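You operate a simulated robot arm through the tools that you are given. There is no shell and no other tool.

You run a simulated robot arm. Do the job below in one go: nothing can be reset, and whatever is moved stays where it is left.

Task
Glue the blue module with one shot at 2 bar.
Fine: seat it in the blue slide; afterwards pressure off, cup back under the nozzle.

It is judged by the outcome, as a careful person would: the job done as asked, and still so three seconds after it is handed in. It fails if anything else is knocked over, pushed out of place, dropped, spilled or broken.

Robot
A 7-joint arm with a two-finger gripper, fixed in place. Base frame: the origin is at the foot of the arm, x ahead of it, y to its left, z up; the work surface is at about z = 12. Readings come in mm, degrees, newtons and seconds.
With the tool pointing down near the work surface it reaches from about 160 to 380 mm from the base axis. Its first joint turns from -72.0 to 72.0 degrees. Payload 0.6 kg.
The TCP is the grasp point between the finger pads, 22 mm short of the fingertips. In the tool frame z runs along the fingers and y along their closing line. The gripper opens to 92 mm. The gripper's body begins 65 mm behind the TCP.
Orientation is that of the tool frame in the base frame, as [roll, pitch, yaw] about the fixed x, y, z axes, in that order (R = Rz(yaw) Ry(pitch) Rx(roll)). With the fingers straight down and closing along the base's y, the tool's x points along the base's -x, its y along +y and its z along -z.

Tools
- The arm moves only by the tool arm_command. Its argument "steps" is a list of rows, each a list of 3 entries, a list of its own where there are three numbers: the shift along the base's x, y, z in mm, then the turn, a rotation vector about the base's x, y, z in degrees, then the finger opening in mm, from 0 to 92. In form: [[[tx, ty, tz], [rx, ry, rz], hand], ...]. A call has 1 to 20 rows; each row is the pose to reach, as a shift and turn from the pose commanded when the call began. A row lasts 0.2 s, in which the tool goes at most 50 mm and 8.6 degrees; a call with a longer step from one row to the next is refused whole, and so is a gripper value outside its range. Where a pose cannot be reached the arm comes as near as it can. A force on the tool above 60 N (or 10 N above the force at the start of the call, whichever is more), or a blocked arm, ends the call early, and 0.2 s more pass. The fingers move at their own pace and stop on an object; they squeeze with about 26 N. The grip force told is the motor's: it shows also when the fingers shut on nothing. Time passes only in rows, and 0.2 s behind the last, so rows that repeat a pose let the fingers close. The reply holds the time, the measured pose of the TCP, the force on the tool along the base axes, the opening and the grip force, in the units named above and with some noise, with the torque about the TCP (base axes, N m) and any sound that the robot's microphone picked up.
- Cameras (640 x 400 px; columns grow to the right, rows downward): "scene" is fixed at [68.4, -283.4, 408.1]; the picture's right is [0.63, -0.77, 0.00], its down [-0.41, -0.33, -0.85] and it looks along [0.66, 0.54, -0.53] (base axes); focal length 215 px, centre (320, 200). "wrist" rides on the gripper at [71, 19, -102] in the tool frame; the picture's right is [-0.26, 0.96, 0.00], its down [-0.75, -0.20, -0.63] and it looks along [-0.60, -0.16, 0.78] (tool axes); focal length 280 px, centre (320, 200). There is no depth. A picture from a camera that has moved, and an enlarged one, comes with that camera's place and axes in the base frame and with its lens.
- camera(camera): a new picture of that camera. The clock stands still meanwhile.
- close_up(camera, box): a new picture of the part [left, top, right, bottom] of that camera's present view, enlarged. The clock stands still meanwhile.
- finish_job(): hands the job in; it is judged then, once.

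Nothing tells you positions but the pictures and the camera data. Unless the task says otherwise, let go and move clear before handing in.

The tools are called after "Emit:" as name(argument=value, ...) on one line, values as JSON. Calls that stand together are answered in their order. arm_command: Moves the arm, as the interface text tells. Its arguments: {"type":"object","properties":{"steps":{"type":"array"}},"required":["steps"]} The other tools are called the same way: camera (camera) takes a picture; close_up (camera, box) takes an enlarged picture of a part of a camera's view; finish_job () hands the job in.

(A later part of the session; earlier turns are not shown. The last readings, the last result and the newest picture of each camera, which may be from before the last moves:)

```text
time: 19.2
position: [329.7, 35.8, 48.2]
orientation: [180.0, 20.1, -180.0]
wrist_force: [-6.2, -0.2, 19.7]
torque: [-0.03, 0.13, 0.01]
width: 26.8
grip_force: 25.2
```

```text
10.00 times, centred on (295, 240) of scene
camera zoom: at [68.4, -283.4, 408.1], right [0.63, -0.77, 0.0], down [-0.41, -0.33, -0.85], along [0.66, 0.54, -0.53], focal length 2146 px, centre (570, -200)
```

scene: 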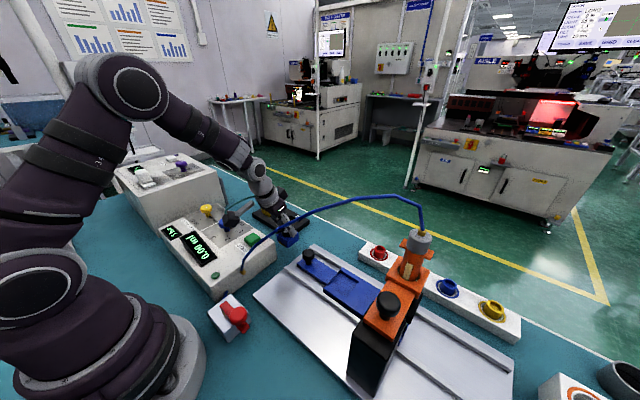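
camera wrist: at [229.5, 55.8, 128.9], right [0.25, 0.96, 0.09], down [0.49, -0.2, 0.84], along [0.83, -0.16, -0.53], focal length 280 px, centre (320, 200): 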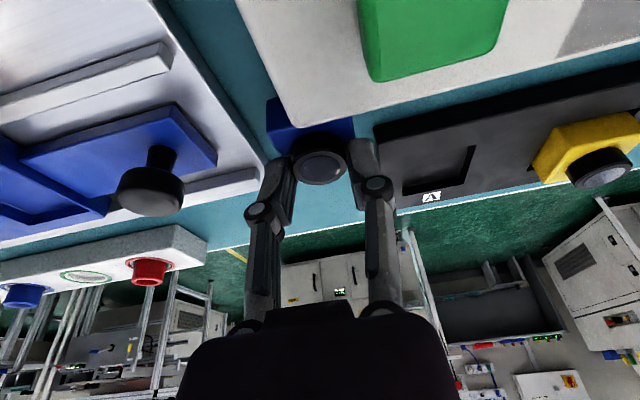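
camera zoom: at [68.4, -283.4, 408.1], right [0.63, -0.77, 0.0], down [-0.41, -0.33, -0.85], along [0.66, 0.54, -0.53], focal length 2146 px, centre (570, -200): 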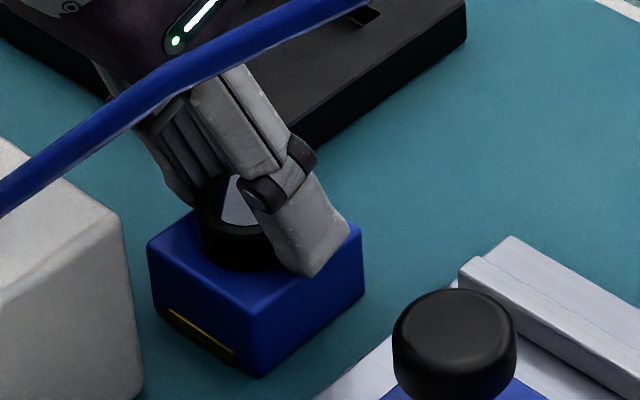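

The module is now on the bench (contact at TCP z of about 48). I'll relax the pressing force, then open the fingers and rise clear.

Emit:
arm_command(steps=[[[0, 0, 1.2], [0, 0, 0], 15], [[0, 0, 1.2], [0, 0, 0], 15]])

Emit:
arm_command(steps=[[[0, 0, 0], [0, 0, 0], 34], [[0, 0, 0], [0, 0, 0], 48], [[0, 0, 0], [0, 0, 0], 48], [[0, 0, 5], [0, 0, 0], 48], [[0, 0, 20], [0, 0, 0], 48], [[0, 0, 45], [0, 0, 0], 48], [[0, 0, 80], [0, 0, 0], 48], [[0, 0, 80], [0, 0, 0], 48]])

Emit:
camera(camera="wrist")

Emit:
close_up(camera="scene", box=[250, 200, 330, 264])

```text
time: 19.8
position: [329.8, 37.6, 49.8]
orientation: [-180.0, 20.0, 179.9]
wrist_force: [0.2, -0.3, -0.1]
torque: [0.02, -0.02, -0.01]
width: 26.7
grip_force: 25.9
```

```text
time: 21.6
position: [328.8, 37.9, 128.2]
orientation: [179.9, 20.1, -180.0]
wrist_force: [0.4, -0.4, 0.3]
torque: [0.0, 0.04, 0.0]
width: 48.0
grip_force: 0.2
```

```text
taken
camera wrist: at [228.0, 56.9, 200.5], right [0.25, 0.96, 0.09], down [0.49, -0.2, 0.85], along [0.83, -0.16, -0.53], focal length 280 px, centre (320, 200)
```

wrist: 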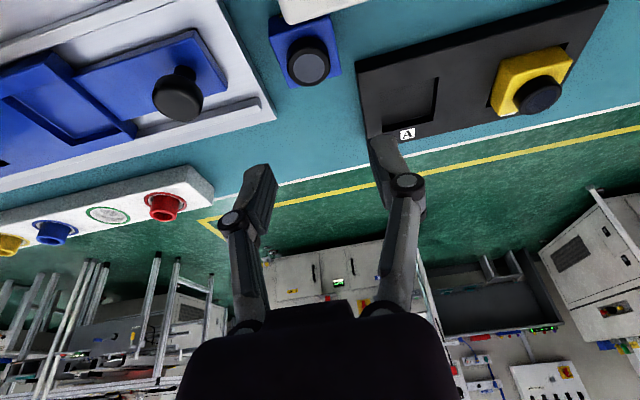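

```text
6.25 times, centred on (290, 232) of scene
camera zoom: at [68.4, -283.4, 408.1], right [0.63, -0.77, 0.0], down [-0.41, -0.33, -0.85], along [0.66, 0.54, -0.53], focal length 1341 px, centre (508, 0)
```

zoom: 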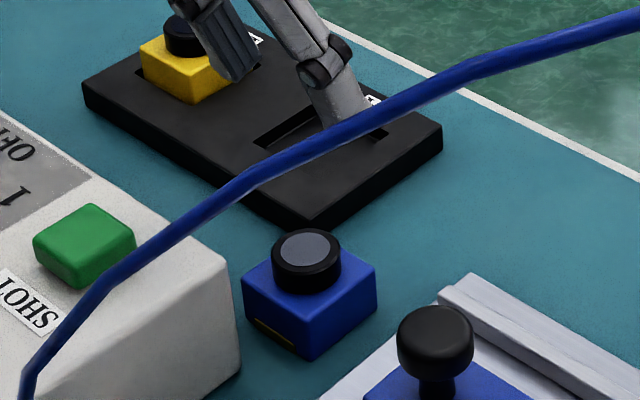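

The module stands upright on the bench. Now I'll turn the tool −90° about vertical at height, so the wrist sits on the +y side and the fingers close along x.

Emit:
arm_command(steps=[[[0, 0, 0], [0, 0, -8], 48], [[0, 0, 0], [0, 0, -16], 48], [[0, 0, 0], [0, 0, -24], 48], [[0, 0, 0], [0, 0, -32], 48], [[0, 0, 0], [0, 0, -40], 48], [[0, 0, 0], [0, 0, -48], 48], [[0, 0, 0], [0, 0, -56], 48], [[0, 0, 0], [0, 0, -64], 48], [[0, 0, 0], [0, 0, -72], 48], [[0, 0, 0], [0, 0, -80], 48], [[0, 0, 0], [0, 0, -88], 48], [[0, 0, 0], [0, 0, -90], 48], [[0, 0, 0], [0, 0, -90], 48]])

Emit:
camera(camera="wrist")

Emit:
camera(camera="scene")

```text
time: 24.4
position: [330.0, 36.8, 128.7]
orientation: [180.0, 20.0, 89.9]
wrist_force: [0.4, 0.3, 0.2]
torque: [0.01, 0.01, 0.01]
width: 48.1
grip_force: 0.0
```

```text
taken
camera wrist: at [349.4, 140.2, 199.6], right [0.96, -0.25, 0.09], down [-0.21, -0.49, 0.84], along [-0.17, -0.83, -0.53], focal length 280 px, centre (320, 200)
```

wrist: 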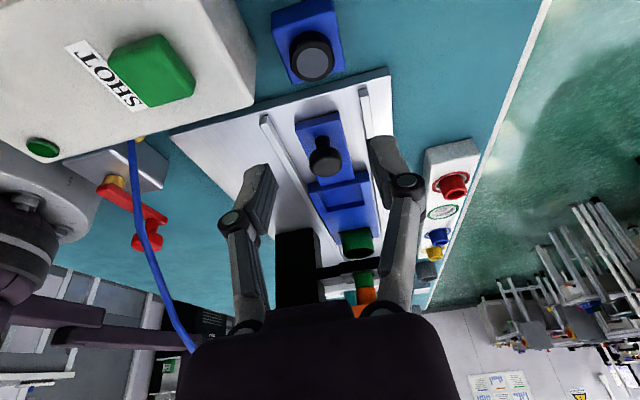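

```text
taken
```

scene: 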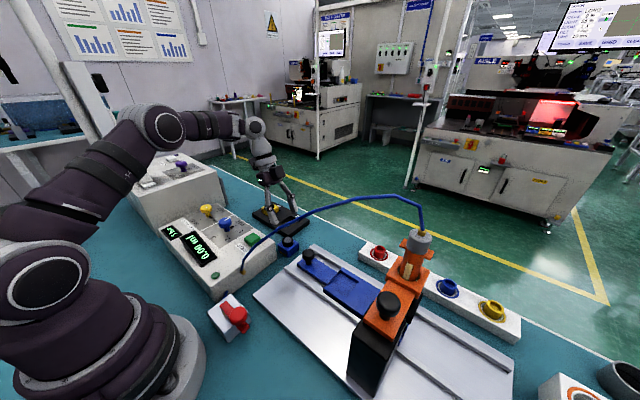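

The view along the slide is good. I'll zoom on the module, the slide knob, the pocket and the cup under the nozzle.

Emit:
close_up(camera="wrist", box=[250, 90, 450, 300])

Emit:
close_up(camera="wrist", box=[230, 0, 390, 120])

Emit:
close_up(camera="wrist", box=[300, 200, 420, 310])

```text
1.90 times, centred on (350, 195) of wrist
camera zoom: at [349.4, 140.2, 199.6], right [0.96, -0.25, 0.09], down [-0.21, -0.49, 0.84], along [-0.17, -0.83, -0.53], focal length 534 px, centre (263, 210)
```

zoom: 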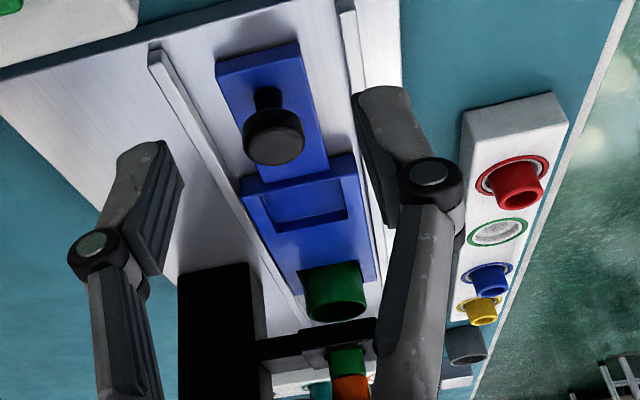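

```text
3.33 times, centred on (310, 60) of wrist
camera zoom: at [349.4, 140.2, 199.6], right [0.96, -0.25, 0.09], down [-0.21, -0.49, 0.84], along [-0.17, -0.83, -0.53], focal length 935 px, centre (353, 667)
```

zoom: 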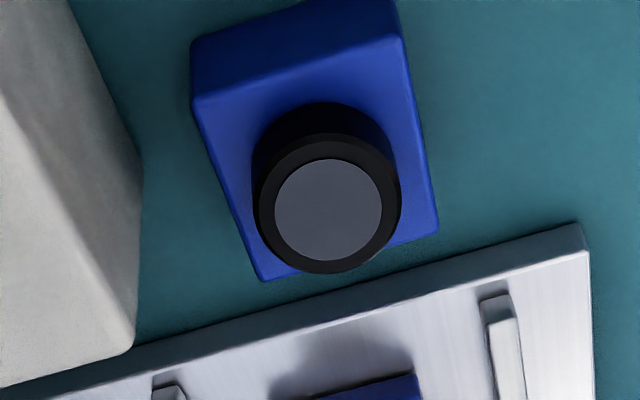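

```text
3.64 times, centred on (360, 255) of wrist
camera zoom: at [349.4, 140.2, 199.6], right [0.96, -0.25, 0.09], down [-0.21, -0.49, 0.84], along [-0.17, -0.83, -0.53], focal length 1020 px, centre (174, 0)
```

zoom: 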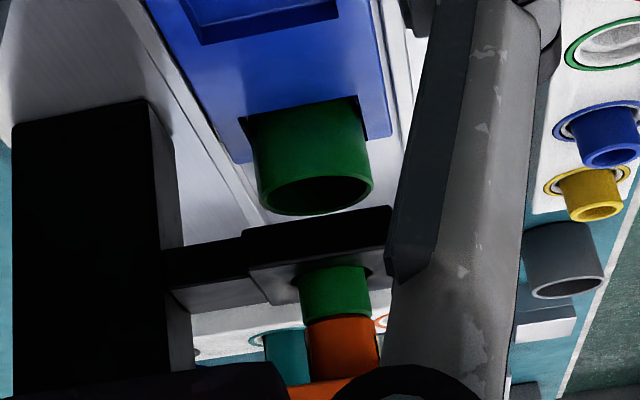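

The cup stands in the far end of the slide at about [323,-252], the pocket centre is at about [320.5,-140], and the module's knob is at [334.3,38]. I'm lowering over the module for the regrasp.

Emit:
arm_command(steps=[[[4, 5, -15], [0, 0, 0], 48], [[4, 5, -30], [0, 0, 0], 48], [[4, 5, -45], [0, 0, 0], 48], [[4, 5, -60], [0, 0, 0], 48], [[4, 5, -70], [0, 0, 0], 48], [[4, 5, -70], [0, 0, 0], 48]])

Emit:
camera(camera="wrist")

Emit:
close_up(camera="scene", box=[250, 200, 330, 264])

```text
time: 25.8
position: [334.4, 40.3, 57.7]
orientation: [180.0, 20.0, 90.0]
wrist_force: [0.3, -0.4, 0.8]
torque: [0.0, 0.02, -0.03]
width: 48.0
grip_force: 0.0
```

```text
taken
camera wrist: at [354.3, 143.9, 129.3], right [0.96, -0.25, 0.09], down [-0.2, -0.49, 0.85], along [-0.16, -0.83, -0.53], focal length 280 px, centre (320, 200)
```

wrist: 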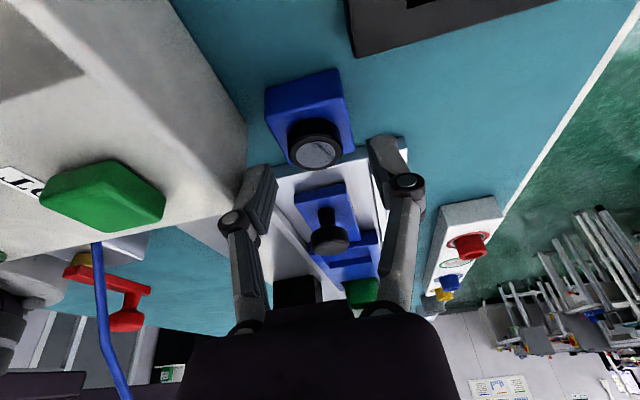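

```text
6.25 times, centred on (290, 232) of scene
camera zoom: at [68.4, -283.4, 408.1], right [0.63, -0.77, 0.0], down [-0.41, -0.33, -0.85], along [0.66, 0.54, -0.53], focal length 1341 px, centre (508, 0)
```

zoom: 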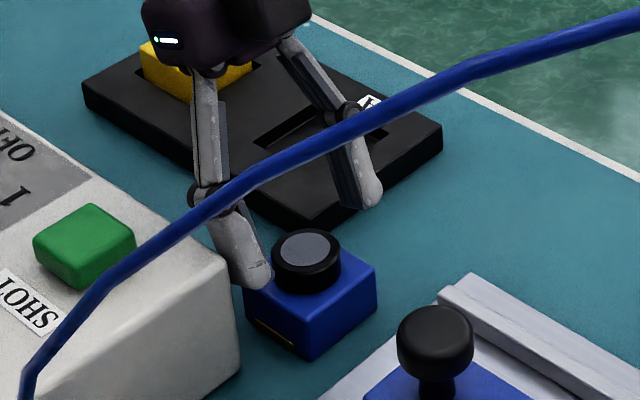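

The −x finger is near the dispenser box edge, so I'll check the clearance before lowering further.

Emit:
close_up(camera="wrist", box=[200, 60, 440, 240])

Emit:
close_up(camera="scene", box=[270, 225, 310, 257])

```text
2.22 times, centred on (320, 150) of wrist
camera zoom: at [354.3, 143.9, 129.3], right [0.96, -0.25, 0.09], down [-0.2, -0.49, 0.85], along [-0.16, -0.83, -0.53], focal length 623 px, centre (320, 311)
```

zoom: 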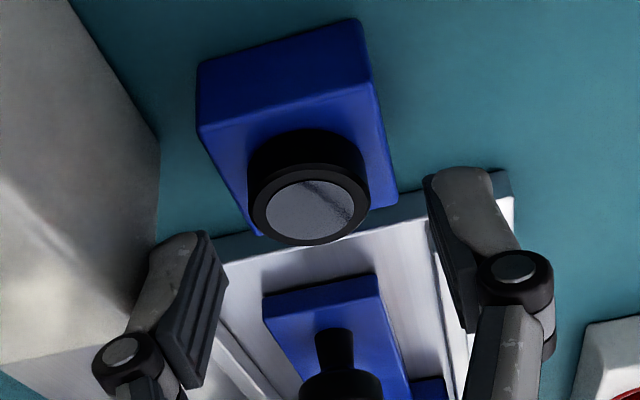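

```text
12.50 times, centred on (290, 241) of scene
camera zoom: at [68.4, -283.4, 408.1], right [0.63, -0.77, 0.0], down [-0.41, -0.33, -0.85], along [0.66, 0.54, -0.53], focal length 2683 px, centre (695, -312)
```

zoom: 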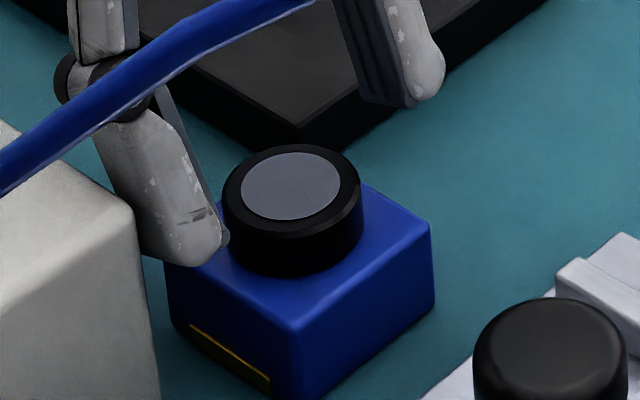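

Clearance is only about 5 mm, so I'll narrow the opening to 38 mm before descending and then close on the knob.

Emit:
arm_command(steps=[[[-0.7, 0.5, 0], [0, 0, 0], 38], [[-0.7, 0.5, 0], [0, 0, 0], 38], [[-0.7, 0.5, -4], [0, 0, 0], 38], [[-0.7, 0.5, -7], [0, 0, 0], 38], [[-0.7, 0.5, -8.5], [0, 0, 0], 38], [[-0.7, 0.5, -8.5], [0, 0, 0], 38]])

Emit:
close_up(camera="wrist", box=[200, 60, 440, 240])

Emit:
close_up(camera="scene", box=[265, 220, 315, 260])

```text
time: 27.2
position: [331.7, 41.8, 50.4]
orientation: [180.0, 20.0, 90.0]
wrist_force: [-0.3, -0.4, -0.9]
torque: [0.02, -0.03, -0.02]
width: 38.1
grip_force: 0.1
```

```text
2.22 times, centred on (320, 150) of wrist
camera zoom: at [352.1, 144.1, 121.5], right [0.96, -0.25, 0.09], down [-0.2, -0.49, 0.85], along [-0.16, -0.83, -0.53], focal length 623 px, centre (320, 311)
```

zoom: 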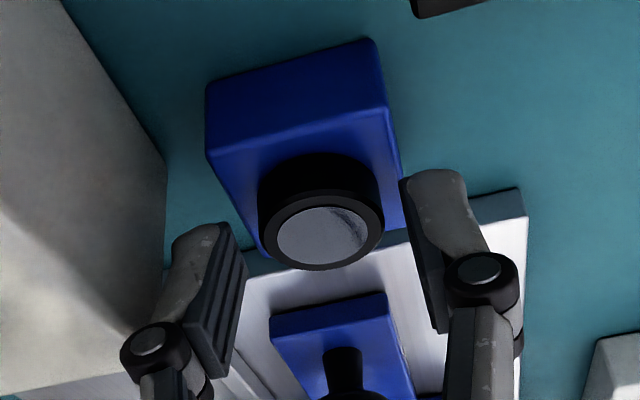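

```text
10.00 times, centred on (290, 240) of scene
camera zoom: at [68.4, -283.4, 408.1], right [0.63, -0.77, 0.0], down [-0.41, -0.33, -0.85], along [0.66, 0.54, -0.53], focal length 2146 px, centre (620, -200)
```

zoom: 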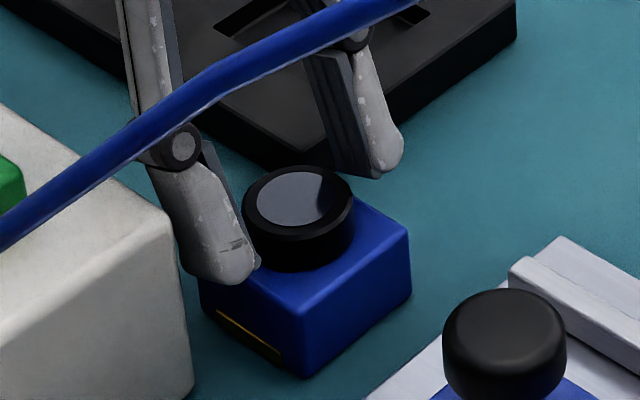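

The fingers flank the knob and are clear of the box. Closing now.

Emit:
arm_command(steps=[[[0, 0, 0], [0, 0, 0], 30], [[0, 0, 0], [0, 0, 0], 22], [[0, 0, 0], [0, 0, 0], 15], [[0, 0, 0], [0, 0, 0], 15]])

Emit:
close_up(camera="wrist", box=[200, 60, 440, 240])

Emit:
close_up(camera="scene", box=[265, 220, 315, 260])

```text
time: 28.2
position: [331.9, 42.8, 50.7]
orientation: [-180.0, 20.0, 90.0]
wrist_force: [0.7, 0.0, 1.8]
torque: [0.0, 0.04, -0.01]
width: 27.0
grip_force: 26.0
```

```text
2.22 times, centred on (320, 150) of wrist
camera zoom: at [352.1, 144.1, 121.5], right [0.96, -0.25, 0.09], down [-0.2, -0.49, 0.84], along [-0.16, -0.83, -0.53], focal length 623 px, centre (320, 311)
```

zoom: 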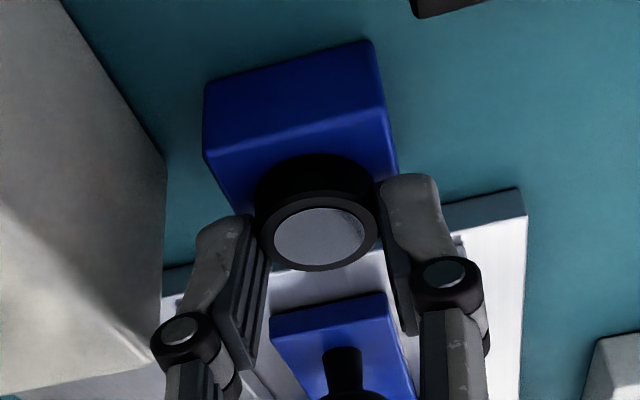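

```text
10.00 times, centred on (290, 240) of scene
camera zoom: at [68.4, -283.4, 408.1], right [0.63, -0.77, 0.0], down [-0.41, -0.33, -0.85], along [0.66, 0.54, -0.53], focal length 2146 px, centre (620, -200)
```

zoom: 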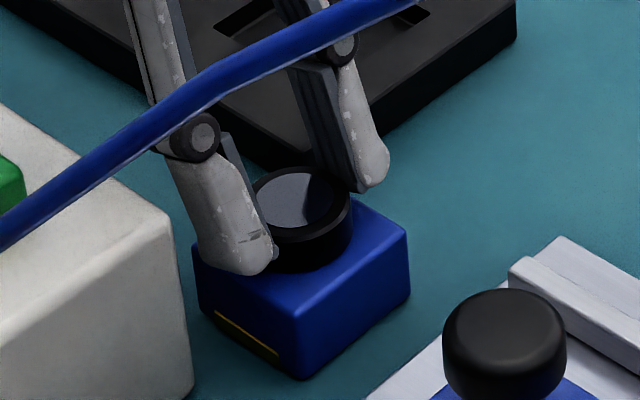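

The module is regripped at 27 mm. I'll lift it and carry it over the slide, keeping it well above the slide knob and short of the cup and nozzle.

Emit:
arm_command(steps=[[[0, 0, 5], [0, 0, 0], 15], [[0, 0, 20], [0, 0, 0], 15], [[0, 0, 40], [0, 0, 0], 15], [[0, 0, 60], [0, 0, 0], 15], [[-1, -20, 60], [0, 0, 0], 15], [[-3, -45, 60], [0, 0, 0], 15], [[-5, -70, 60], [0, 0, 0], 15], [[-7, -95, 60], [0, 0, 0], 15], [[-7, -95, 60], [0, 0, 0], 15]])

Emit:
camera(camera="scene")

Emit:
camera(camera="wrist")

```text
time: 30.2
position: [323.6, -53.1, 112.1]
orientation: [-180.0, 20.0, 90.0]
wrist_force: [0.0, 0.3, -0.1]
torque: [-0.02, 0.0, 0.01]
width: 26.9
grip_force: 26.4
```

```text
taken
```

scene: 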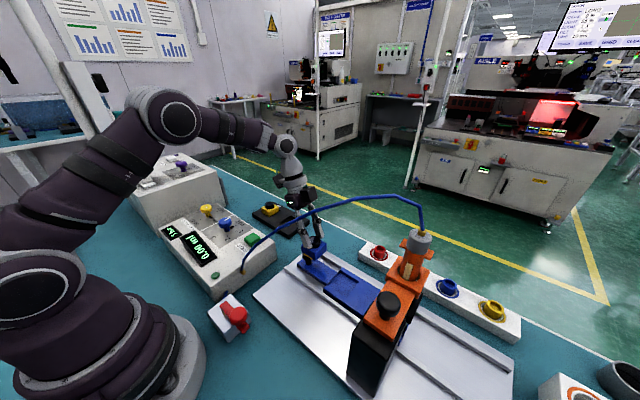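

```text
taken
camera wrist: at [344.8, 48.9, 182.7], right [0.96, -0.25, 0.09], down [-0.2, -0.49, 0.84], along [-0.16, -0.83, -0.53], focal length 280 px, centre (320, 200)
```

wrist: 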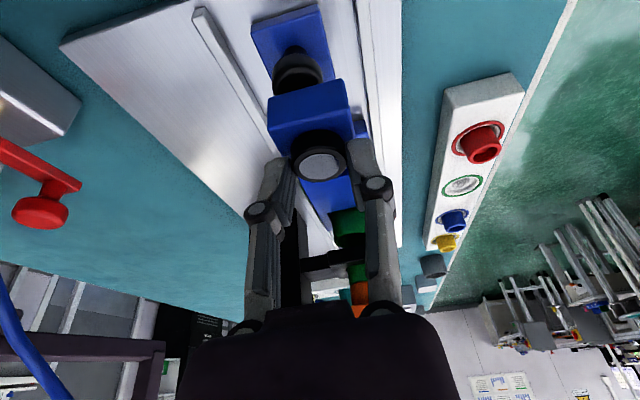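

The path is clear and the hose is well away from the arm. I'm moving on to above the pocket.

Emit:
arm_command(steps=[[[-1, -20, 0], [0, 0, 0], 15], [[-2, -40, 0], [0, 0, 0], 15], [[-4, -62, 0], [0, 0, 0], 15], [[-5, -83, 0], [0, 0, 0], 15], [[-5, -83, -15], [0, 0, 0], 15], [[-5, -83, -28], [0, 0, 0], 15], [[-5, -83, -28], [0, 0, 0], 15]])

Emit:
camera(camera="scene")

Emit:
camera(camera="wrist")

Emit:
close_up(camera="scene", box=[300, 230, 400, 310])

```text
time: 31.8
position: [321.2, -136.1, 83.5]
orientation: [-180.0, 20.0, 90.1]
wrist_force: [-0.5, 1.1, -1.7]
torque: [0.01, -0.03, -0.02]
width: 26.6
grip_force: 26.0
```

```text
taken
```

scene: 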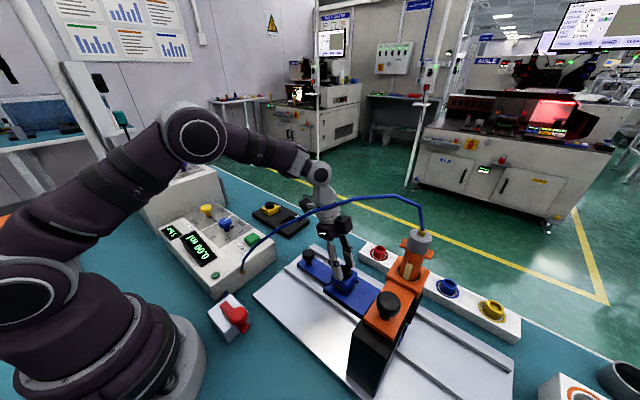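

```text
taken
camera wrist: at [341.0, -33.2, 154.5], right [0.96, -0.25, 0.09], down [-0.2, -0.49, 0.84], along [-0.16, -0.83, -0.53], focal length 280 px, centre (320, 200)
```

wrist: 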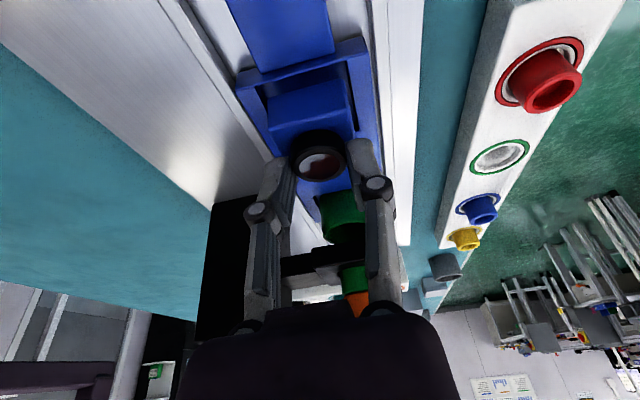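

```text
5.00 times, centred on (350, 270) of scene
camera zoom: at [68.4, -283.4, 408.1], right [0.63, -0.77, 0.0], down [-0.41, -0.33, -0.85], along [0.66, 0.54, -0.53], focal length 1073 px, centre (170, -150)
```

zoom: 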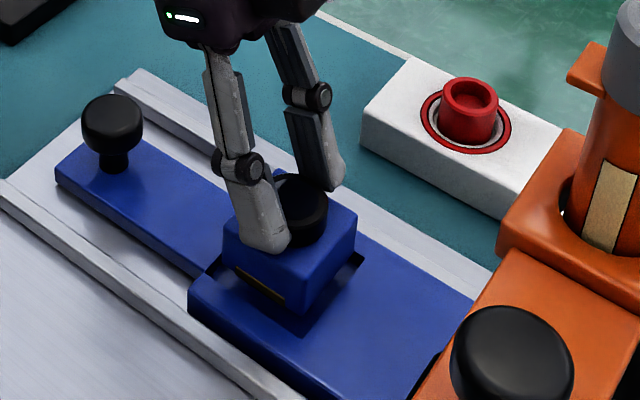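

The module hovers over the pocket. I'll zoom to check its alignment with the pocket walls.

Emit:
close_up(camera="wrist", box=[220, 20, 420, 170])

Emit:
close_up(camera="scene", box=[325, 260, 375, 300])

```text
2.67 times, centred on (320, 95) of wrist
camera zoom: at [341.0, -33.2, 154.5], right [0.96, -0.25, 0.09], down [-0.2, -0.49, 0.84], along [-0.16, -0.83, -0.53], focal length 748 px, centre (320, 480)
```

zoom: 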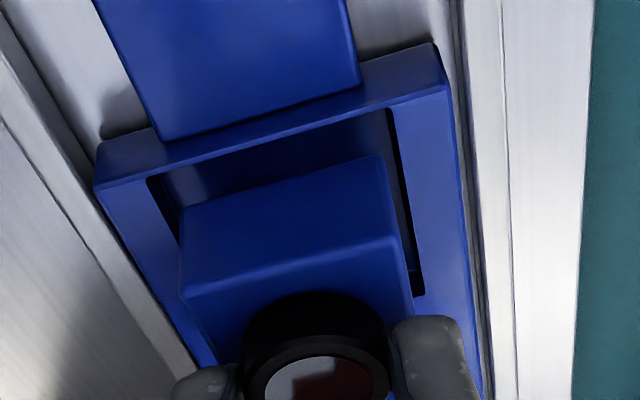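

```text
10.00 times, centred on (350, 280) of scene
camera zoom: at [68.4, -283.4, 408.1], right [0.63, -0.77, 0.0], down [-0.41, -0.33, -0.85], along [0.66, 0.54, -0.53], focal length 2146 px, centre (20, -600)
```

zoom: 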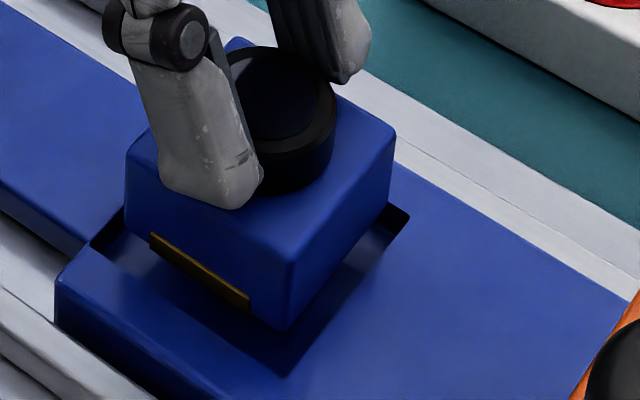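

Triangulating from both cameras puts the module centre within about 1.5 mm of the pocket centre, with roughly 4 mm of clearance per side. I'm lowering carefully.

Emit:
arm_command(steps=[[[-0.7, -0.5, -4], [0, 0, 0], 15], [[-0.7, -0.5, -8], [0, 0, 0], 15], [[-0.7, -0.5, -11], [0, 0, 0], 15], [[-0.7, -0.5, -11], [0, 0, 0], 15]])

Emit:
close_up(camera="wrist", box=[220, 20, 420, 170])

Emit:
close_up(camera="scene", box=[325, 260, 375, 300])

```text
time: 32.8
position: [320.6, -136.4, 72.9]
orientation: [180.0, 20.0, 90.0]
wrist_force: [-0.1, -0.5, -0.6]
torque: [0.02, -0.02, 0.0]
width: 26.9
grip_force: 26.3
```

```text
2.67 times, centred on (320, 95) of wrist
camera zoom: at [340.0, -33.4, 143.4], right [0.96, -0.25, 0.09], down [-0.2, -0.49, 0.84], along [-0.16, -0.83, -0.53], focal length 748 px, centre (320, 480)
```

zoom: 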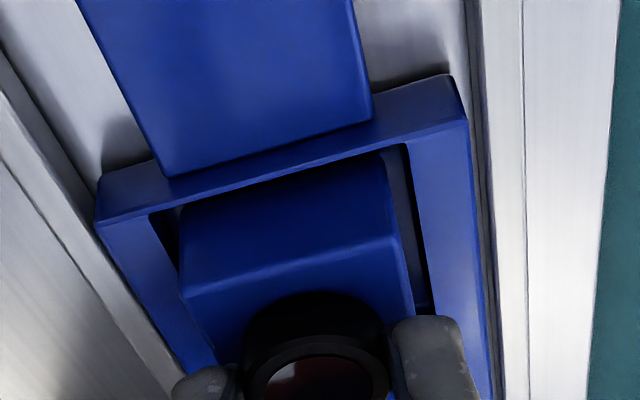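

```text
10.00 times, centred on (350, 280) of scene
camera zoom: at [68.4, -283.4, 408.1], right [0.63, -0.77, 0.0], down [-0.41, -0.33, -0.85], along [0.66, 0.54, -0.53], focal length 2146 px, centre (20, -600)
```

zoom: 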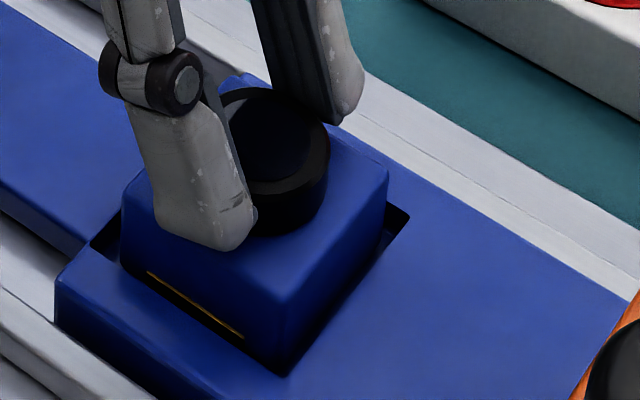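

The module is entering the pocket with no contact force. I'll continue lowering in 1 mm steps, watching for floor contact.

Emit:
arm_command(steps=[[[0, 0, -1], [0, 0, 0], 15], [[0, 0, -2], [0, 0, 0], 15], [[0, 0, -3], [0, 0, 0], 15], [[0, 0, -3], [0, 0, 0], 15]])

Emit:
close_up(camera="wrist", box=[220, 20, 420, 170])

Emit:
close_up(camera="scene", box=[325, 260, 375, 300])

```text
time: 33.8
position: [320.0, -136.9, 69.0]
orientation: [179.8, 20.0, 89.9]
wrist_force: [5.1, -5.2, 21.7]
torque: [-0.3, -0.12, 0.04]
width: 27.0
grip_force: 26.1
```

```text
2.67 times, centred on (320, 95) of wrist
camera zoom: at [339.6, -33.3, 139.9], right [0.96, -0.25, 0.09], down [-0.21, -0.49, 0.85], along [-0.16, -0.83, -0.53], focal length 748 px, centre (320, 480)
```

zoom: 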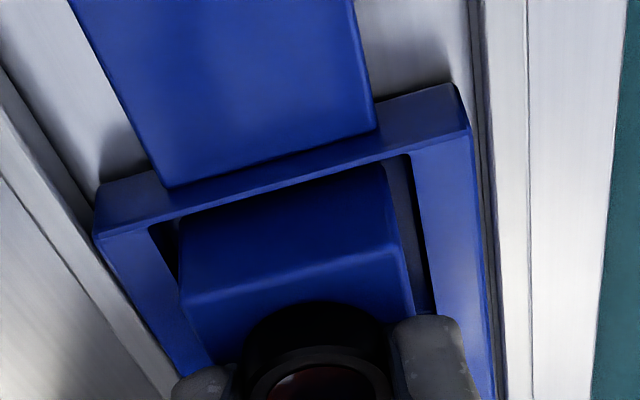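

```text
10.00 times, centred on (350, 280) of scene
camera zoom: at [68.4, -283.4, 408.1], right [0.63, -0.77, 0.0], down [-0.41, -0.33, -0.85], along [0.66, 0.54, -0.53], focal length 2146 px, centre (20, -600)
```

zoom: 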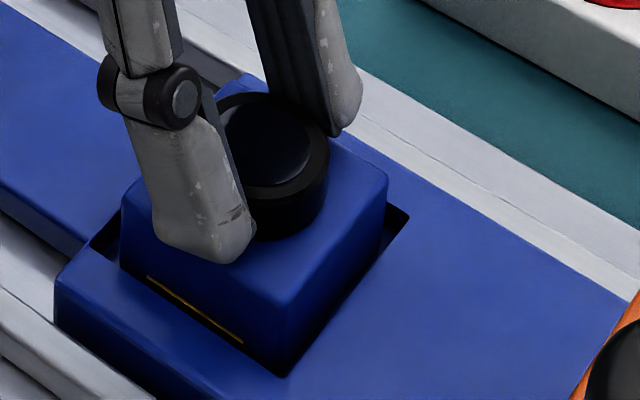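

The module has contacted the pocket floor: the force is central and the body is visibly below the rim on all sides. I'll relieve the pressure before releasing.

Emit:
arm_command(steps=[[[0, 0, 1], [0, 0, 0], 15], [[0, 0, 1.7], [0, 0, 0], 15], [[0, 0, 1.7], [0, 0, 0], 15]])

Emit:
close_up(camera="scene", box=[325, 260, 375, 300])

```text
time: 34.6
position: [318.1, -134.9, 69.9]
orientation: [-179.8, 19.9, 90.1]
wrist_force: [-0.5, -0.3, -1.4]
torque: [-0.03, 0.0, -0.01]
width: 26.7
grip_force: 25.9
```

```text
10.00 times, centred on (350, 280) of scene
camera zoom: at [68.4, -283.4, 408.1], right [0.63, -0.77, 0.0], down [-0.41, -0.33, -0.85], along [0.66, 0.54, -0.53], focal length 2146 px, centre (20, -600)
```

zoom: 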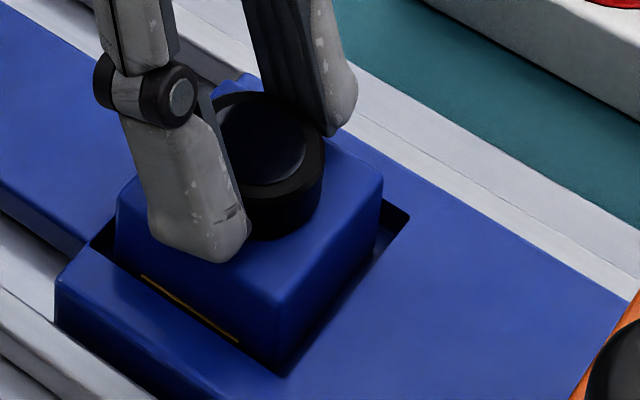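

Force is back to about zero. I'm checking the gaps around the module from the wrist camera before letting go.

Emit:
close_up(camera="wrist", box=[230, 30, 410, 150])

Emit:
close_up(camera="scene", box=[330, 270, 360, 300])

```text
3.33 times, centred on (320, 90) of wrist
camera zoom: at [339.2, -32.8, 140.4], right [0.97, -0.25, 0.09], down [-0.2, -0.5, 0.84], along [-0.16, -0.83, -0.53], focal length 935 px, centre (320, 567)
```

zoom: 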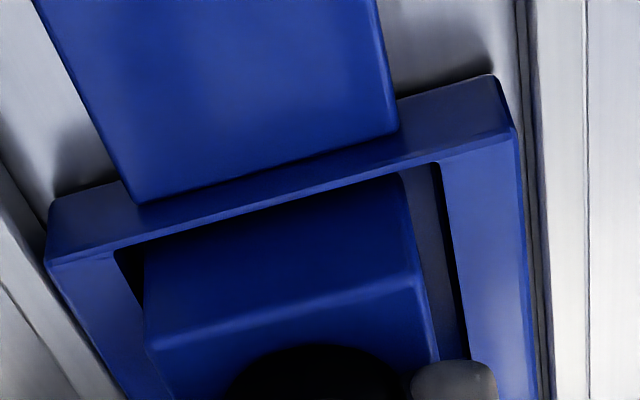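

```text
13.33 times, centred on (345, 285) of scene
camera zoom: at [68.4, -283.4, 408.1], right [0.63, -0.77, 0.0], down [-0.41, -0.33, -0.85], along [0.66, 0.54, -0.53], focal length 2862 px, centre (-13, -933)
```

zoom: 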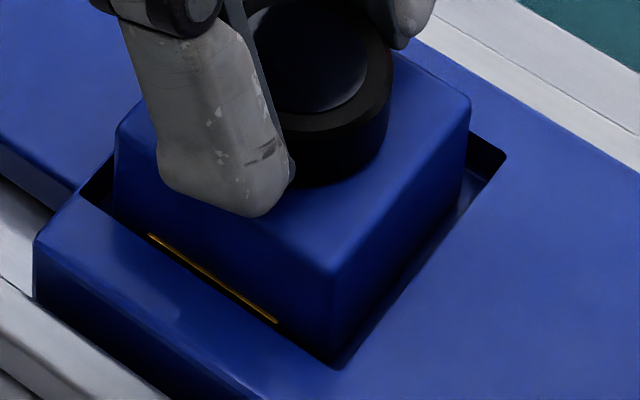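

The module sits inside the pocket with gaps on all sides. I'll lower the last fraction and release.

Emit:
arm_command(steps=[[[0.5, 0, -0.5], [0, 0, 0], 15], [[0.5, 0, -0.9], [0, 0, 0], 15], [[0.5, 0, -0.9], [0, 0, 0], 15]])

Emit:
arm_command(steps=[[[0, 0, 0], [0, 0, 0], 30], [[0, 0, 0], [0, 0, 0], 38], [[0, 0, 0], [0, 0, 0], 42], [[0, 0, 0], [0, 0, 0], 42]])

Emit:
close_up(camera="wrist", box=[230, 30, 410, 180])

Emit:
close_up(camera="scene", box=[325, 260, 375, 300])

```text
time: 35.4
position: [319.8, -136.4, 71.0]
orientation: [-180.0, 20.0, 89.9]
wrist_force: [0.2, -0.3, -0.6]
torque: [0.01, 0.0, -0.02]
width: 26.8
grip_force: 26.1
```

```text
time: 36.4
position: [320.1, -136.0, 70.3]
orientation: [-179.9, 20.0, 90.0]
wrist_force: [0.4, -0.7, -0.1]
torque: [0.0, 0.02, 0.02]
width: 42.2
grip_force: 0.1
```

```text
2.67 times, centred on (320, 105) of wrist
camera zoom: at [340.3, -34.2, 141.3], right [0.96, -0.25, 0.09], down [-0.2, -0.49, 0.85], along [-0.16, -0.83, -0.53], focal length 748 px, centre (320, 453)
```

zoom: 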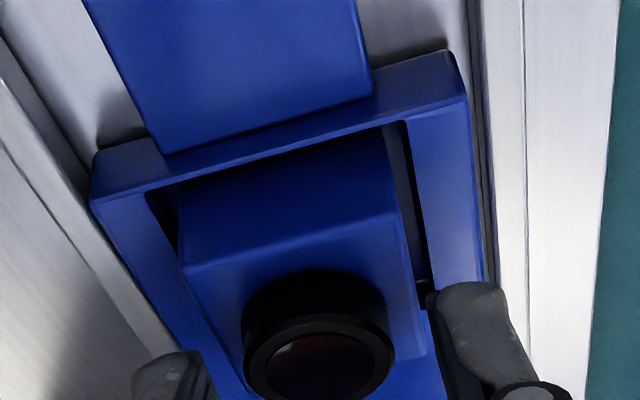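

```text
10.00 times, centred on (350, 280) of scene
camera zoom: at [68.4, -283.4, 408.1], right [0.63, -0.77, 0.0], down [-0.41, -0.33, -0.85], along [0.66, 0.54, -0.53], focal length 2146 px, centre (20, -600)
```

zoom: 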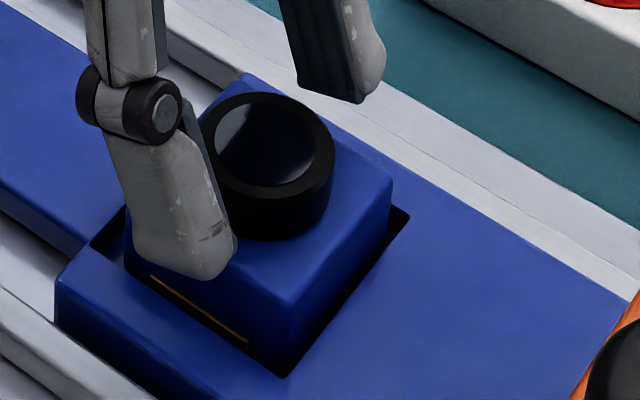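

Released. Now I'll rise straight up and check that the module is level in the pocket.

Emit:
arm_command(steps=[[[0, 0, 5], [0, 0, 0], 46], [[0, 0, 15], [0, 0, 0], 46], [[0, 0, 30], [0, 0, 0], 46], [[0, 5, 50], [0, 0, 0], 46], [[0, 25, 60], [0, 0, 0], 46], [[0, 50, 60], [0, 0, 0], 46], [[0, 50, 60], [0, 0, 0], 46]])

Emit:
camera(camera="wrist")

Emit:
close_up(camera="scene", box=[320, 255, 380, 303])

```text
time: 38.0
position: [320.1, -86.2, 130.1]
orientation: [-179.9, 20.0, 90.0]
wrist_force: [0.0, -0.3, -0.9]
torque: [0.05, 0.0, 0.03]
width: 46.2
grip_force: 0.1
```

```text
taken
camera wrist: at [339.9, 17.3, 200.9], right [0.96, -0.25, 0.09], down [-0.2, -0.49, 0.85], along [-0.16, -0.83, -0.53], focal length 280 px, centre (320, 200)
```

wrist: 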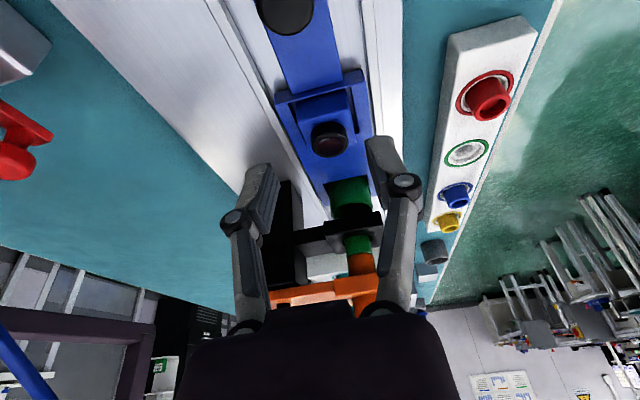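

```text
8.33 times, centred on (350, 279) of scene
camera zoom: at [68.4, -283.4, 408.1], right [0.63, -0.77, 0.0], down [-0.41, -0.33, -0.85], along [0.66, 0.54, -0.53], focal length 1789 px, centre (70, -458)
```

zoom: 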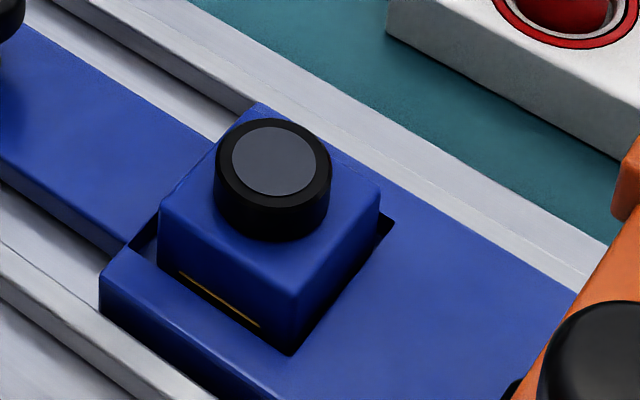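

Emit:
close_up(camera="wrist", box=[250, 60, 400, 260])

Emit:
close_up(camera="wrist", box=[270, 60, 370, 170])

```text
2.00 times, centred on (325, 160) of wrist
camera zoom: at [339.9, 17.3, 200.9], right [0.96, -0.25, 0.09], down [-0.2, -0.49, 0.85], along [-0.16, -0.83, -0.53], focal length 561 px, centre (310, 280)
```

zoom: 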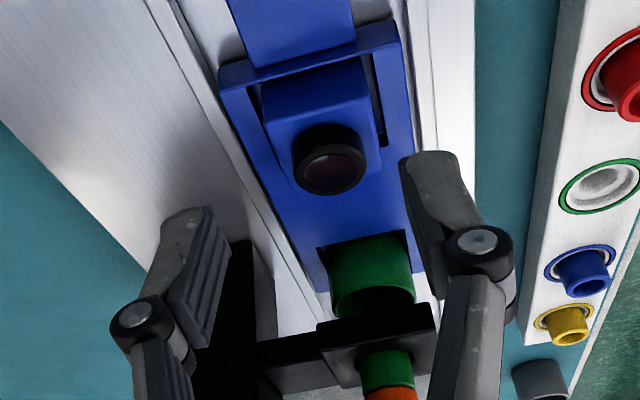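

```text
3.64 times, centred on (320, 115) of wrist
camera zoom: at [339.9, 17.3, 200.9], right [0.96, -0.25, 0.09], down [-0.2, -0.49, 0.85], along [-0.16, -0.83, -0.53], focal length 1020 px, centre (320, 509)
```

zoom: 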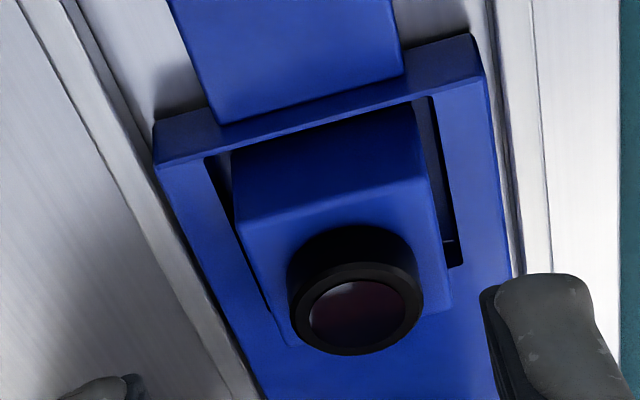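

The module is seated and level in the pocket. Next I'll move above the slide's black knob to measure it.

Emit:
arm_command(steps=[[[0, 20, 0], [0, 0, 0], 46], [[1, 40, 0], [0, 0, 0], 46], [[1, 50, 0], [0, 0, 0], 46], [[1, 50, -20], [0, 0, 0], 46], [[1, 50, -30], [0, 0, 0], 46], [[1, 50, -30], [0, 0, 0], 46]])

Emit:
camera(camera="wrist")

Emit:
close_up(camera="scene", box=[280, 220, 360, 290])

```text
time: 39.4
position: [320.1, -35.4, 100.7]
orientation: [180.0, 19.9, 90.1]
wrist_force: [-0.3, -0.4, 0.4]
torque: [-0.03, 0.04, 0.0]
width: 46.0
grip_force: 0.2
```

```text
taken
camera wrist: at [340.9, 66.6, 170.7], right [0.96, -0.25, 0.09], down [-0.2, -0.49, 0.85], along [-0.16, -0.83, -0.53], focal length 280 px, centre (320, 200)
```

wrist: 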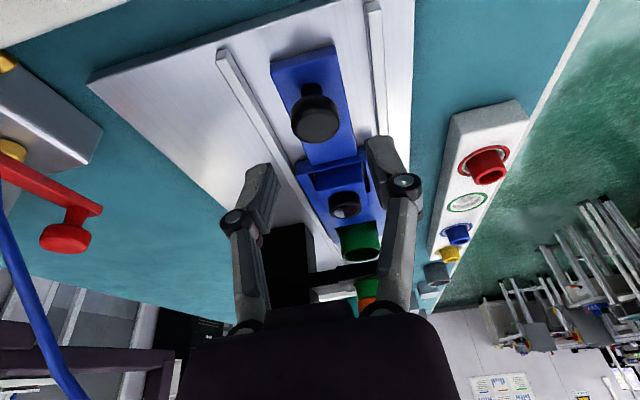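

```text
5.71 times, centred on (320, 255) of scene
camera zoom: at [68.4, -283.4, 408.1], right [0.63, -0.77, 0.0], down [-0.41, -0.33, -0.85], along [0.66, 0.54, -0.53], focal length 1226 px, centre (320, -114)
```

zoom: 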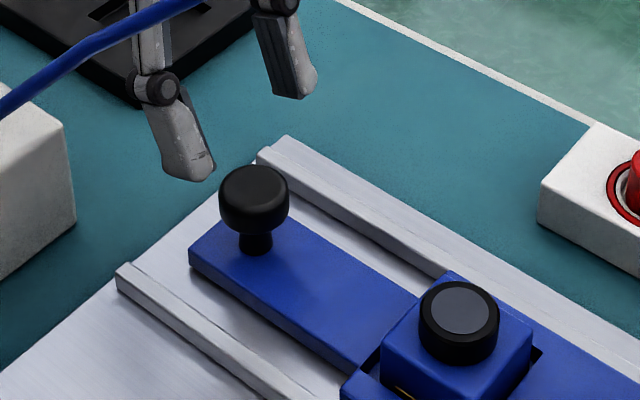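

The slide knob's head is about 28 mm wide with its top at [322,-41,50]. I'm descending around it.

Emit:
arm_command(steps=[[[0, -1.2, -10], [0, 0, 0], 46], [[0, -1.2, -20], [0, 0, 0], 46], [[0, -1.2, -30], [0, 0, 0], 46], [[0, -1.2, -35], [0, 0, 0], 46], [[0, -1.2, -35], [0, 0, 0], 46]])

Emit:
camera(camera="wrist")

Emit:
close_up(camera="scene", box=[285, 235, 335, 275])

```text
time: 40.6
position: [321.6, -36.4, 65.1]
orientation: [-180.0, 20.0, 90.1]
wrist_force: [-0.4, 0.7, -0.6]
torque: [0.01, 0.0, 0.0]
width: 46.3
grip_force: 0.1
```

```text
taken
camera wrist: at [341.9, 66.0, 136.4], right [0.96, -0.25, 0.09], down [-0.2, -0.49, 0.84], along [-0.16, -0.83, -0.53], focal length 280 px, centre (320, 200)
```

wrist: 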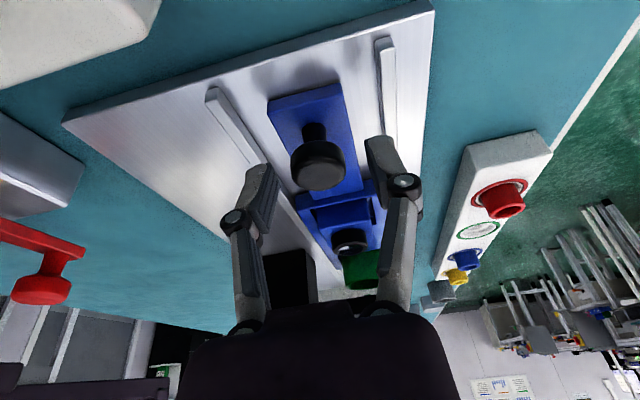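

```text
10.00 times, centred on (310, 255) of scene
camera zoom: at [68.4, -283.4, 408.1], right [0.63, -0.77, 0.0], down [-0.41, -0.33, -0.85], along [0.66, 0.54, -0.53], focal length 2146 px, centre (420, -350)
```

zoom: 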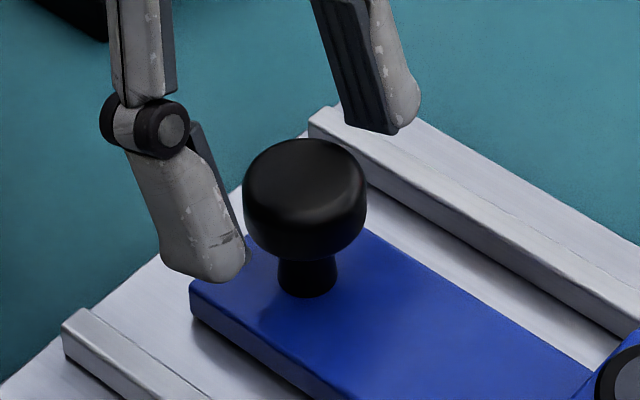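

The knob is centred between the fingers. I'll lower 4 mm more and grip it.

Emit:
arm_command(steps=[[[0, 0, -2], [0, 0, 0], 46], [[0, 0, -4], [0, 0, 0], 46], [[0, 0, -4], [0, 0, 0], 36], [[0, 0, -4], [0, 0, 0], 28], [[0, 0, -4], [0, 0, 0], 20], [[0, 0, -4], [0, 0, 0], 15], [[0, 0, -4], [0, 0, 0], 15]])

Emit:
camera(camera="wrist")

Emit:
close_up(camera="scene", box=[285, 225, 385, 305])

```text
time: 42.2
position: [321.0, -36.6, 60.4]
orientation: [-179.7, 20.0, 89.9]
wrist_force: [-28.4, -0.8, 7.6]
torque: [0.0, 0.55, -0.25]
width: 27.3
grip_force: 27.8
```

```text
taken
camera wrist: at [341.1, 65.8, 131.2], right [0.96, -0.25, 0.09], down [-0.2, -0.49, 0.85], along [-0.17, -0.83, -0.53], focal length 280 px, centre (320, 200)
```

wrist: 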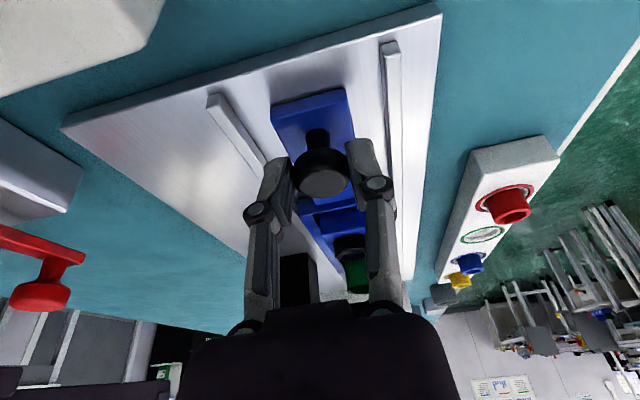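

```text
5.00 times, centred on (335, 265) of scene
camera zoom: at [68.4, -283.4, 408.1], right [0.63, -0.77, 0.0], down [-0.41, -0.33, -0.85], along [0.66, 0.54, -0.53], focal length 1073 px, centre (245, -125)
```

zoom: 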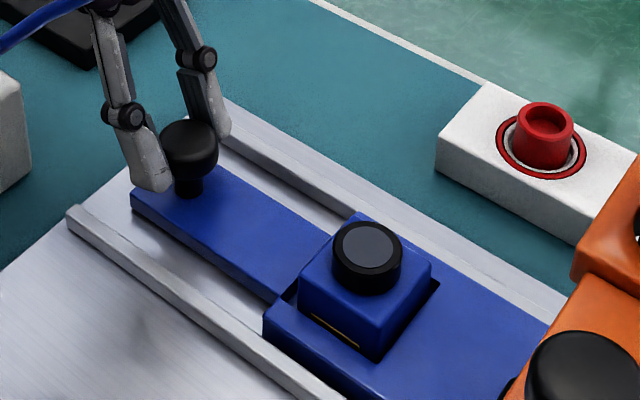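

The grip is off-centre in x by about 2–3 mm (a −28 N side force), so I'll shift −x to relieve it before sliding.

Emit:
arm_command(steps=[[[-1.2, 0, 0], [0, 0, 0], 15], [[-2.4, 0, 0.4], [0, 0, 0], 15], [[-2.4, 0, 0.4], [0, 0, 0], 15]])

```text
time: 43.0
position: [319.6, -36.7, 60.5]
orientation: [179.9, 19.9, 90.2]
wrist_force: [4.5, -3.2, -29.6]
torque: [0.22, -0.06, 0.07]
width: 27.5
grip_force: 27.8
```

Emit:
arm_command(steps=[[[-0.3, 0, -0.5], [0, 0, 0], 15], [[-0.3, 0, -0.5], [0, 0, 0], 15]])

```text
time: 43.6
position: [319.3, -36.5, 61.0]
orientation: [179.9, 20.0, 89.9]
wrist_force: [4.9, 0.4, 4.3]
torque: [0.62, -0.09, 0.22]
width: 27.4
grip_force: 28.2
```

Forces are low now. I'll start sliding −y slowly and watch the force.

Emit:
arm_command(steps=[[[0, -2, 0], [0, 0, 0], 15], [[0, -4, 0], [0, 0, 0], 15], [[0, -7, 0], [0, 0, 0], 15], [[0, -10, 0], [0, 0, 0], 15], [[0, -10, 0], [0, 0, 0], 15]])

Emit:
close_up(camera="scene", box=[285, 225, 385, 305])

```text
time: 44.8
position: [319.5, -47.3, 61.2]
orientation: [179.7, 20.0, 89.9]
wrist_force: [29.5, 0.8, 15.1]
torque: [0.35, -0.58, 0.26]
width: 27.4
grip_force: 27.6
```

```text
5.00 times, centred on (335, 265) of scene
camera zoom: at [68.4, -283.4, 408.1], right [0.63, -0.77, 0.0], down [-0.41, -0.33, -0.85], along [0.66, 0.54, -0.53], focal length 1073 px, centre (245, -125)
```

zoom: 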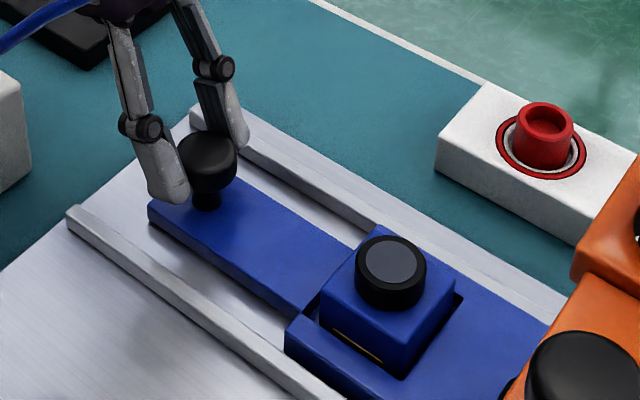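

The slide moves with the module riding in the pocket. The side force has changed sign, so I'll correct x by about +2 mm.

Emit:
arm_command(steps=[[[1, 0, 0], [0, 0, 0], 15], [[2, 0, 0], [0, 0, 0], 15], [[2, 0, 0], [0, 0, 0], 15]])

```text
time: 45.6
position: [319.5, -48.2, 60.2]
orientation: [-179.8, 20.0, 90.0]
wrist_force: [4.7, -0.6, 16.1]
torque: [-0.13, -0.1, 0.09]
width: 27.7
grip_force: 28.2
```

Emit:
arm_command(steps=[[[0, -3, -0.3], [0, 0, 0], 15], [[0, -6, -0.3], [0, 0, 0], 15], [[0, -9, -0.3], [0, 0, 0], 15], [[0, -12, -0.3], [0, 0, 0], 15], [[0, -15, -0.3], [0, 0, 0], 15], [[0, -15, -0.3], [0, 0, 0], 15]])

```text
time: 47.0
position: [320.0, -63.3, 59.7]
orientation: [-179.9, 20.0, 89.9]
wrist_force: [-13.4, 0.4, 22.0]
torque: [-0.12, 0.3, -0.13]
width: 27.3
grip_force: 28.2
```

Emit:
arm_command(steps=[[[-0.8, -3, 0.8], [0, 0, 0], 15], [[-0.8, -7, 1.0], [0, 0, 0], 15], [[-0.8, -11, 1.0], [0, 0, 0], 15], [[-0.8, -15, 1.0], [0, 0, 0], 15], [[-0.8, -20, 1.0], [0, 0, 0], 15], [[-0.8, -20, 1.0], [0, 0, 0], 15]])

Emit:
camera(camera="scene")

Emit:
camera(camera="wrist")

```text
time: 48.4
position: [319.4, -81.6, 61.7]
orientation: [179.8, 20.0, 89.9]
wrist_force: [32.6, 0.3, -8.3]
torque: [0.5, -0.51, 0.32]
width: 27.4
grip_force: 27.8
```

```text
taken
```

scene: 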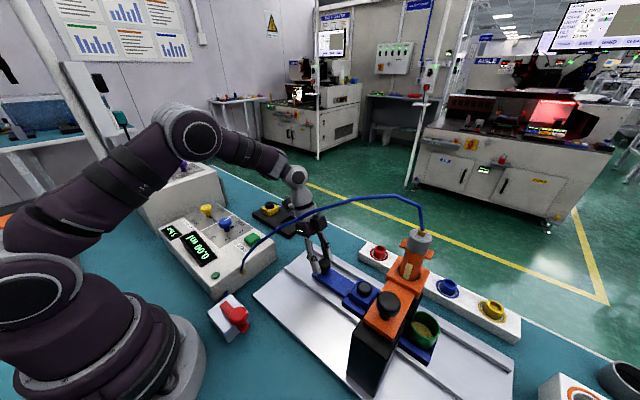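

```text
taken
camera wrist: at [339.6, 20.8, 132.8], right [0.96, -0.25, 0.09], down [-0.21, -0.49, 0.84], along [-0.16, -0.83, -0.53], focal length 280 px, centre (320, 200)
```

wrist: 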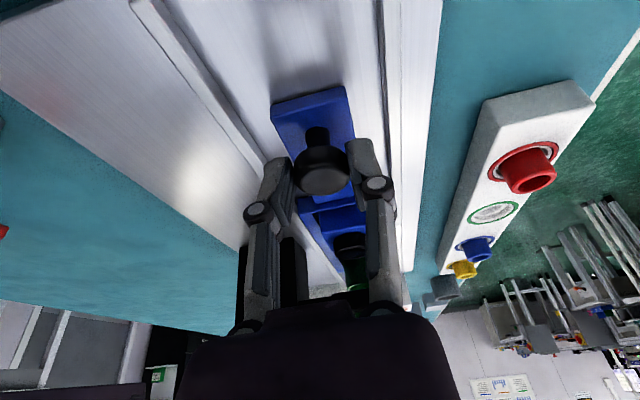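

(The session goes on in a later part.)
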